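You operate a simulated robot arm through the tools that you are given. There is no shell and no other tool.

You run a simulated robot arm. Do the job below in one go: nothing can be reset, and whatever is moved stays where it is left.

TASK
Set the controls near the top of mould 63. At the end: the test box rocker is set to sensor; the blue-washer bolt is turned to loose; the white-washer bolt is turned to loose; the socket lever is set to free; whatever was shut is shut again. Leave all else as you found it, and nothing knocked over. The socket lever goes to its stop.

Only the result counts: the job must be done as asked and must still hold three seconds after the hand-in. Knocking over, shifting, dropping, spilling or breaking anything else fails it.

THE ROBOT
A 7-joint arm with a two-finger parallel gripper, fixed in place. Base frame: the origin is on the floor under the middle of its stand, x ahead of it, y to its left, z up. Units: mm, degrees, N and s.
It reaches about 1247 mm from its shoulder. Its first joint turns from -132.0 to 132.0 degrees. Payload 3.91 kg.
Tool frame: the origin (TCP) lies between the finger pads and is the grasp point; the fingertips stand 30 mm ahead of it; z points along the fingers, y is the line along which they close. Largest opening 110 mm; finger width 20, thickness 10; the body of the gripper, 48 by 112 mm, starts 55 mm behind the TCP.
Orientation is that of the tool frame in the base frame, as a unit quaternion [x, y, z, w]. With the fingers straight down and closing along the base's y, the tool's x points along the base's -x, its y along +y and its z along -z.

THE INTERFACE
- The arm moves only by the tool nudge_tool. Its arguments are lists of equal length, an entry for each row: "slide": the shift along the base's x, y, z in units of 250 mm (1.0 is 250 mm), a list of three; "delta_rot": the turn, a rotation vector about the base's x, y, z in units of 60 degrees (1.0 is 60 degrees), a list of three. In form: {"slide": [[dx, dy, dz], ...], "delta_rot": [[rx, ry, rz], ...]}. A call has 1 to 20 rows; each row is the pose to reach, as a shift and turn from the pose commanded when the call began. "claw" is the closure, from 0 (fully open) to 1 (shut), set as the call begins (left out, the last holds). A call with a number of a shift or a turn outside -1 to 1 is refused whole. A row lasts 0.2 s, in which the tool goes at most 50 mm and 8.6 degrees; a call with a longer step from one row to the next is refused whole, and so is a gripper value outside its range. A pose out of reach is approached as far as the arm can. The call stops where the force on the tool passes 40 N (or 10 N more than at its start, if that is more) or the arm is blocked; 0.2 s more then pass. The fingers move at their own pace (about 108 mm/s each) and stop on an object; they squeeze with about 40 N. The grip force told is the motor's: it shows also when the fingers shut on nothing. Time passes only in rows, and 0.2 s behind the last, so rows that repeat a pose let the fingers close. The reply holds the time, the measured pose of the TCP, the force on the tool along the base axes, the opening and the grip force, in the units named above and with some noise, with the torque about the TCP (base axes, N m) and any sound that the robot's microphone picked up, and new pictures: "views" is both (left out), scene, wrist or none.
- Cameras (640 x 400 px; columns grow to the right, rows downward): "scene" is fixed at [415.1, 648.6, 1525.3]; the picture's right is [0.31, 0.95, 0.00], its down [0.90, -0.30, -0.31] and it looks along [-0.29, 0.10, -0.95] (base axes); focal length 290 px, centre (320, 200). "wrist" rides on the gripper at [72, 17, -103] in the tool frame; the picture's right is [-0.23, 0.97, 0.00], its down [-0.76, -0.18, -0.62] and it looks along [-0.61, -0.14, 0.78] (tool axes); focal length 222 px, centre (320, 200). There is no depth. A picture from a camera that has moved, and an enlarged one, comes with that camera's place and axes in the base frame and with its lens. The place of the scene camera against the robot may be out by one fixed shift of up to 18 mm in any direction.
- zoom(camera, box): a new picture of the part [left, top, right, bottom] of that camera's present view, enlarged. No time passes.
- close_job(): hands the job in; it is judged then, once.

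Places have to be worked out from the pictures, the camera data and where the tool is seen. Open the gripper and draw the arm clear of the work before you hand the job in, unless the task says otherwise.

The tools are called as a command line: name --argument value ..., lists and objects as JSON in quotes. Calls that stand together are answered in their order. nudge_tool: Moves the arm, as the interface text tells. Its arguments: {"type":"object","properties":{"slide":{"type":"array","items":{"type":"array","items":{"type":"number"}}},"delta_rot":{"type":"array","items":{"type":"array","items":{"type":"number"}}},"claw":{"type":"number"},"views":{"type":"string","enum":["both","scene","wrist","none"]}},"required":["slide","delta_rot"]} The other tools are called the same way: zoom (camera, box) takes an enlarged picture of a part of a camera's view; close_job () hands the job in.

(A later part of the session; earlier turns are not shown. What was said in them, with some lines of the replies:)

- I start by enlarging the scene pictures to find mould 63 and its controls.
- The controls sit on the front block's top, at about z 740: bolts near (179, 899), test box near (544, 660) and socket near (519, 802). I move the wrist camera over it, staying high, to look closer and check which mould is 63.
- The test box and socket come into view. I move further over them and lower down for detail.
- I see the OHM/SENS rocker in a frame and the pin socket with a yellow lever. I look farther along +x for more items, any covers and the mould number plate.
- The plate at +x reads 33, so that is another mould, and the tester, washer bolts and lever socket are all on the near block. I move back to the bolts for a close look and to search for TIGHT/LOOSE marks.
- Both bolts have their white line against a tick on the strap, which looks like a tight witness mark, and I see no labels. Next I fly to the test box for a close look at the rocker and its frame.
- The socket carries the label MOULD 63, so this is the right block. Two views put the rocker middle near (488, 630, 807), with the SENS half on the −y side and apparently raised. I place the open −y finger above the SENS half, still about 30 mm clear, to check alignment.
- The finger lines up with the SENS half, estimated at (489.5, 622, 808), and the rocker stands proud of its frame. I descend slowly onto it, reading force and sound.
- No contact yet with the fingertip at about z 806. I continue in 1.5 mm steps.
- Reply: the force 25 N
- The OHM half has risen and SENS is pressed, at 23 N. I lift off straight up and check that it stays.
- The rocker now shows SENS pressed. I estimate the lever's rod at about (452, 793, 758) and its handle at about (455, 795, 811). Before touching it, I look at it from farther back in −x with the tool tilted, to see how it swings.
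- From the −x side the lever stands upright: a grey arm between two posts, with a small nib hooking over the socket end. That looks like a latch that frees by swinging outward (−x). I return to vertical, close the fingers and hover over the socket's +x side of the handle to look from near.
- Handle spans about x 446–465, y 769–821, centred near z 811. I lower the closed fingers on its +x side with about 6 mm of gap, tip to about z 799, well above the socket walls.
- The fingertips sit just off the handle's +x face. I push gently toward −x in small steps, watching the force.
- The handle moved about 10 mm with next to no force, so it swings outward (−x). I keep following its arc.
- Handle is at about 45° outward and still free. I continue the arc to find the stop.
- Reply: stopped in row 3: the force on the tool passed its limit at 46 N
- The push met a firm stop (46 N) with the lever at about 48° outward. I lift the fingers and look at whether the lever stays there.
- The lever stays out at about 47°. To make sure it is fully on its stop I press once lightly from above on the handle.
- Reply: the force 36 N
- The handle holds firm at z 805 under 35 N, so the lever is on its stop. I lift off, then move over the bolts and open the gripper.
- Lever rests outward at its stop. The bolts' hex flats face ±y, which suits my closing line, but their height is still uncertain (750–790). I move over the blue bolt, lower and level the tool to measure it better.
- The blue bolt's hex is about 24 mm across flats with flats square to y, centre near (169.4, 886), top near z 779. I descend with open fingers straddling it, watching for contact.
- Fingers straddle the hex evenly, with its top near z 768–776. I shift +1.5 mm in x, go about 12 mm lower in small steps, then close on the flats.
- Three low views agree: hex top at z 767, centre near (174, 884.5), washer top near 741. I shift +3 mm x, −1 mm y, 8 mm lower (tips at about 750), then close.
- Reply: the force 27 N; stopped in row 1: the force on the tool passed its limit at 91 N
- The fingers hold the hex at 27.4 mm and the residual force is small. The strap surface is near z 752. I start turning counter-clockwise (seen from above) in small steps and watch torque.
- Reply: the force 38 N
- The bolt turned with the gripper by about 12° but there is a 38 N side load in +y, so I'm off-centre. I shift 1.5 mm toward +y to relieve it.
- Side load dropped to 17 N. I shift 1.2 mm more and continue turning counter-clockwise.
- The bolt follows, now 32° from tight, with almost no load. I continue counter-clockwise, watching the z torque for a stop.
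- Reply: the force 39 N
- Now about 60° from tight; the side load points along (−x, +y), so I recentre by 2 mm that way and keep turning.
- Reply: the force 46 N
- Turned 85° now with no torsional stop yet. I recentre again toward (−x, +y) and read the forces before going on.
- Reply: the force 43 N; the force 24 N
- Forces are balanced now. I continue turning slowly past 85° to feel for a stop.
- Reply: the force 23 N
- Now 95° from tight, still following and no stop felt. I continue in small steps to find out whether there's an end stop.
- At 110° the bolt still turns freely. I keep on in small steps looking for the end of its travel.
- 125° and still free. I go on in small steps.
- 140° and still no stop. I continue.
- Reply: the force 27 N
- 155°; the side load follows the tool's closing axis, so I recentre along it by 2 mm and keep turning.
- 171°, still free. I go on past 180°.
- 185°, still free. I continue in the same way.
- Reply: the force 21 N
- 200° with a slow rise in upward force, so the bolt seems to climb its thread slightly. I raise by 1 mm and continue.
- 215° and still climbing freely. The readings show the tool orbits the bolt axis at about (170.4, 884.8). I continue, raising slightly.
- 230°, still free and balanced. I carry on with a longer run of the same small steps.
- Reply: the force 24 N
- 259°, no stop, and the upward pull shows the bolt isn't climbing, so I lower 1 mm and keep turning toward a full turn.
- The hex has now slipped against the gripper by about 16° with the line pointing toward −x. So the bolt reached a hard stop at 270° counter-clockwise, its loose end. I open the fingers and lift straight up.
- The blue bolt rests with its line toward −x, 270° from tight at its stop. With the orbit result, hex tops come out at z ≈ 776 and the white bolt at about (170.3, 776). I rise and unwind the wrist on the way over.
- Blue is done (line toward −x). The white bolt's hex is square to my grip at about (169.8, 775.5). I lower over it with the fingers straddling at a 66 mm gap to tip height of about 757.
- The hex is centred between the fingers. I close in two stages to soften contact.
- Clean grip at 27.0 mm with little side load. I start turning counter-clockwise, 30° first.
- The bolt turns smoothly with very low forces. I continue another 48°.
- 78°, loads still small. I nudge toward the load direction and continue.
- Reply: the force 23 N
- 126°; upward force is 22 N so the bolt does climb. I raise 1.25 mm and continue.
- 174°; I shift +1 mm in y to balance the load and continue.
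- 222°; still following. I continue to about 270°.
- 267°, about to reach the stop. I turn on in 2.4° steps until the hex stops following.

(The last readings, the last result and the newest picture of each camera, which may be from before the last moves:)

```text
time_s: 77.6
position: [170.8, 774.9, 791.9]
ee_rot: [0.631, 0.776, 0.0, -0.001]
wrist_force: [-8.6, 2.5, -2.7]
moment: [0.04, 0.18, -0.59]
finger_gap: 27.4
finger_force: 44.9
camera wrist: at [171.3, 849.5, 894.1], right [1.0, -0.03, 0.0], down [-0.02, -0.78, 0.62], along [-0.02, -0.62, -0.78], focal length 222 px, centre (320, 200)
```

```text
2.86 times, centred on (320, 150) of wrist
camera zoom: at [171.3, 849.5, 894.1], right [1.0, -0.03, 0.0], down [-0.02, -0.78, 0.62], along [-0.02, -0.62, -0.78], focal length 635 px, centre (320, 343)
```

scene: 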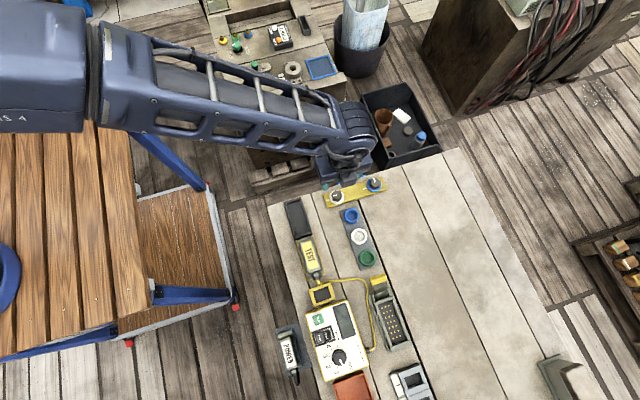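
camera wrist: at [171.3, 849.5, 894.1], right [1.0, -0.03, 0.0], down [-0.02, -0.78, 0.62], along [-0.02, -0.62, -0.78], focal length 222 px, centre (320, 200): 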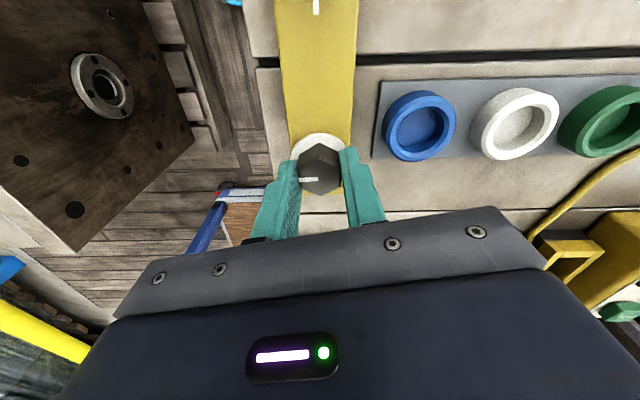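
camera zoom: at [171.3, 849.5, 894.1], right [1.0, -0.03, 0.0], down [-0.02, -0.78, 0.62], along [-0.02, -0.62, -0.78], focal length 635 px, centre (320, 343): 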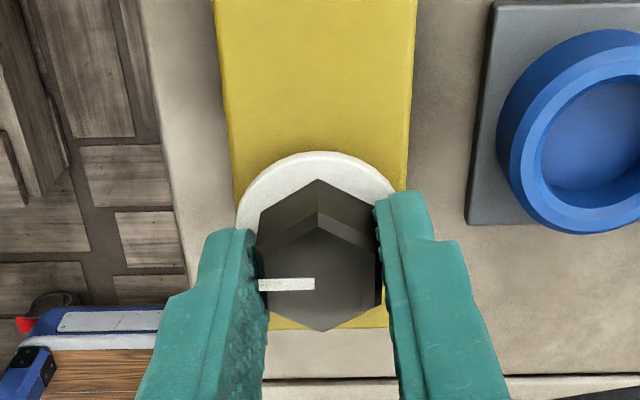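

Torque rose to 0.6 N·m and the hex slipped in the fingers: the white bolt is at its 270° stop, line toward −x. I open just enough to clear the hex and the nearby blue cup, then lift.

nudge_tool --slide '[[0, 0, 0], [0, 0, 0], [0, 0, 0.04], [0, 0, 0.12], [0, 0, 0.3], [0, 0, 0.45]]' --delta_rot '[[0, 0, 0], [0, 0, 0], [0, 0, 0], [0, 0, 0], [0, 0, 0], [0, 0, 0]]' --claw 0.6 --views "wrist"

zoom --camera "wrist" --box '[240, 30, 420, 170]'

```text
time_s: 79.0
position: [171.1, 776.5, 902.6]
ee_rot: [0.632, 0.775, -0.001, 0.001]
wrist_force: [-0.7, -0.1, 0.1]
moment: [0.0, -0.01, -0.01]
finger_gap: 43.9
finger_force: 0.1
camera wrist: at [172.1, 850.0, 1005.4], right [1.0, -0.03, 0.0], down [-0.02, -0.78, 0.62], along [-0.02, -0.62, -0.78], focal length 222 px, centre (320, 200)
```

wrist: 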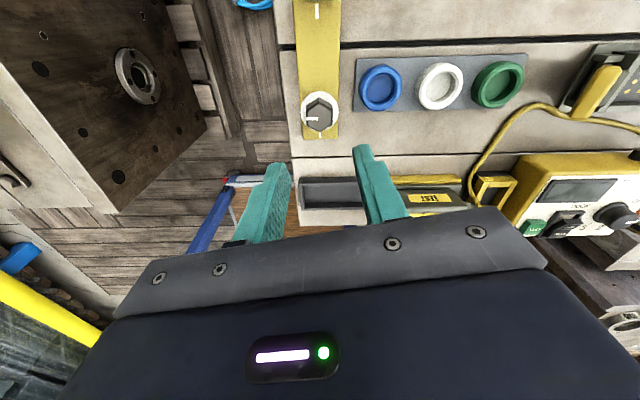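

```text
2.86 times, centred on (330, 100) of wrist
camera zoom: at [172.1, 850.0, 1005.4], right [1.0, -0.03, 0.0], down [-0.02, -0.78, 0.62], along [-0.02, -0.62, -0.78], focal length 635 px, centre (291, 486)
```

zoom: 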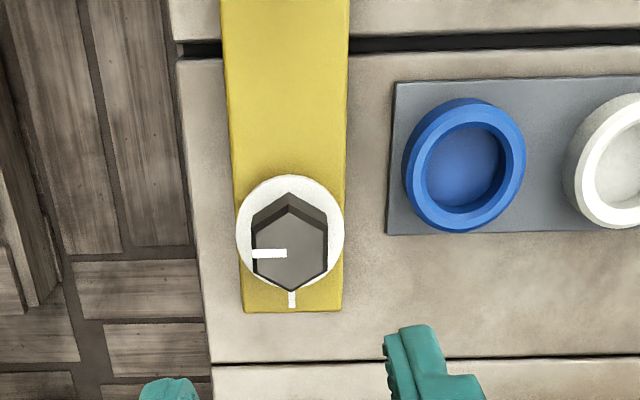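

White bolt now shows its line toward −x, a quarter past opposite its tick, same as blue. I rise, draw the arm back to its starting area and open the gripper, then verify everything in the scene view.

nudge_tool --slide '[[0, 0, 0.15], [0, 0, 0.33], [-0.06, -0.1, 0.45], [-0.12, -0.25, 0.55], [-0.2, -0.4, 0.65], [-0.28, -0.55, 0.72], [-0.36, -0.7, 0.78], [-0.44, -0.82, 0.8], [-0.52, -0.92, 0.8]]' --delta_rot '[[0, 0, 0], [0, 0, -0.12], [0, 0, -0.24], [0, 0, -0.36], [0, 0, -0.48], [0, 0, -0.6], [0, 0, -0.72], [0, 0, -0.84], [0, 0, -0.96]]' --claw 0.0 --views "both"

zoom --camera "scene" --box '[260, 160, 420, 260]'

zoom --camera "scene" --box '[290, 270, 430, 380]'

```text
time_s: 81.0
position: [40.5, 544.9, 1102.9]
ee_rot: [0.927, 0.374, 0.0, 0.0]
wrist_force: [0.3, -0.1, 0.8]
moment: [0.0, 0.04, 0.02]
finger_gap: 110.1
finger_force: 0.1
camera wrist: at [103.4, 583.1, 1205.7], right [0.51, -0.86, 0.0], down [-0.67, -0.4, 0.62], along [-0.54, -0.32, -0.78], focal length 222 px, centre (320, 200)
```

scene: 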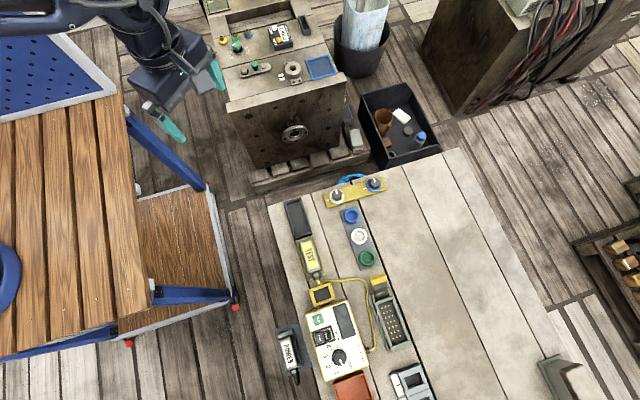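
wrist: 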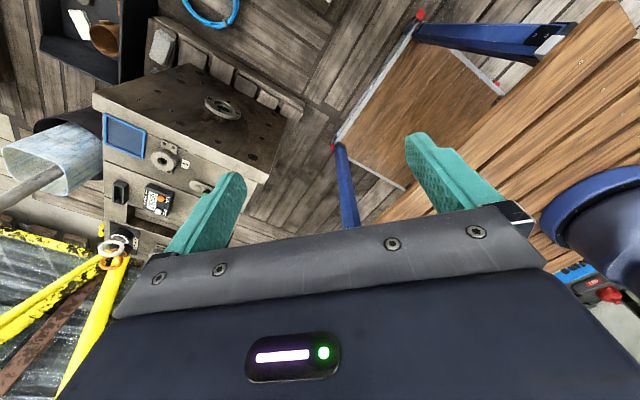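

```text
4.00 times, centred on (340, 210) of scene
camera zoom: at [415.1, 648.6, 1525.3], right [0.31, 0.95, 0.0], down [0.9, -0.3, -0.31], along [-0.29, 0.1, -0.95], focal length 1161 px, centre (240, 160)
```

zoom: 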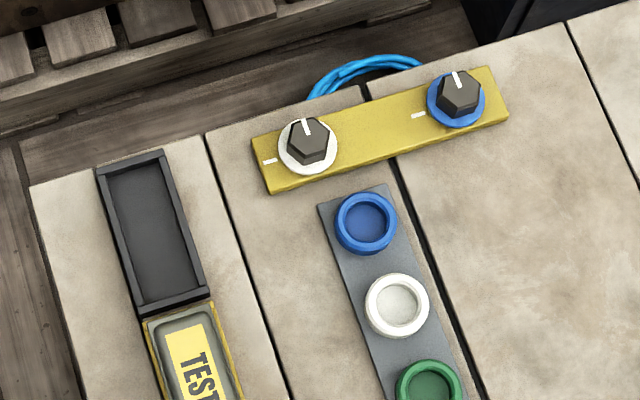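

```text
3.64 times, centred on (360, 325) of scene
camera zoom: at [415.1, 648.6, 1525.3], right [0.31, 0.95, 0.0], down [0.9, -0.3, -0.31], along [-0.29, 0.1, -0.95], focal length 1055 px, centre (174, -254)
```

zoom: 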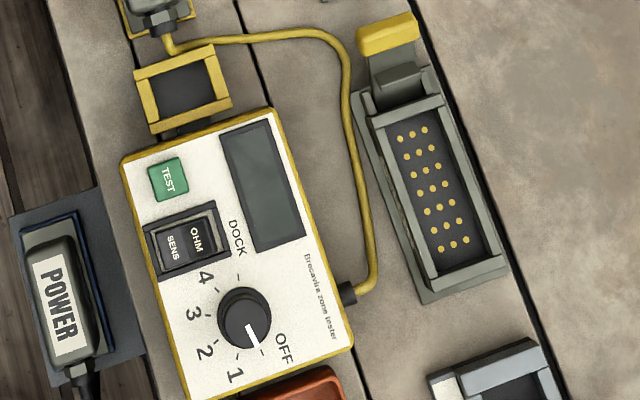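

Both bolt lines now point away from their ticks, the rocker shows SENS pressed and the lever is swung out on its stop. The dial, plugs and cable look as they were at the start, nothing was opened, and the arm is clear with the gripper open. I hand the job in.

close_job

```text
The job is handed in.
```

The job is handed in. Mould 63's controls are set as asked, and the last pictures show them holding. I got no pass or fail result back.

- **Test box rocker:** it is set to SENS and stayed there after I lifted off.
- **Blue-washer bolt:** I turned it 270° counter-clockwise to a firm stop, and it stayed there when released.
- **White-washer bolt:** turned the same way to the same stop.
- **Socket lever:** it is swung outward to about 47°. I pressed down on it with about 35 N and it did not move further, so it is on its stop.

**Assumptions:** the bolts and the lever carry no labels. I took the tick marks beside the bolts as "tight" and the far stop as "loose". I took "free" as the lever swung away from the socket.

**Everything else:** nothing had to be opened, so nothing needed shutting again. The dial, plugs, cable and trays look as they did at the start. The gripper is open and the arm is back near where it began.
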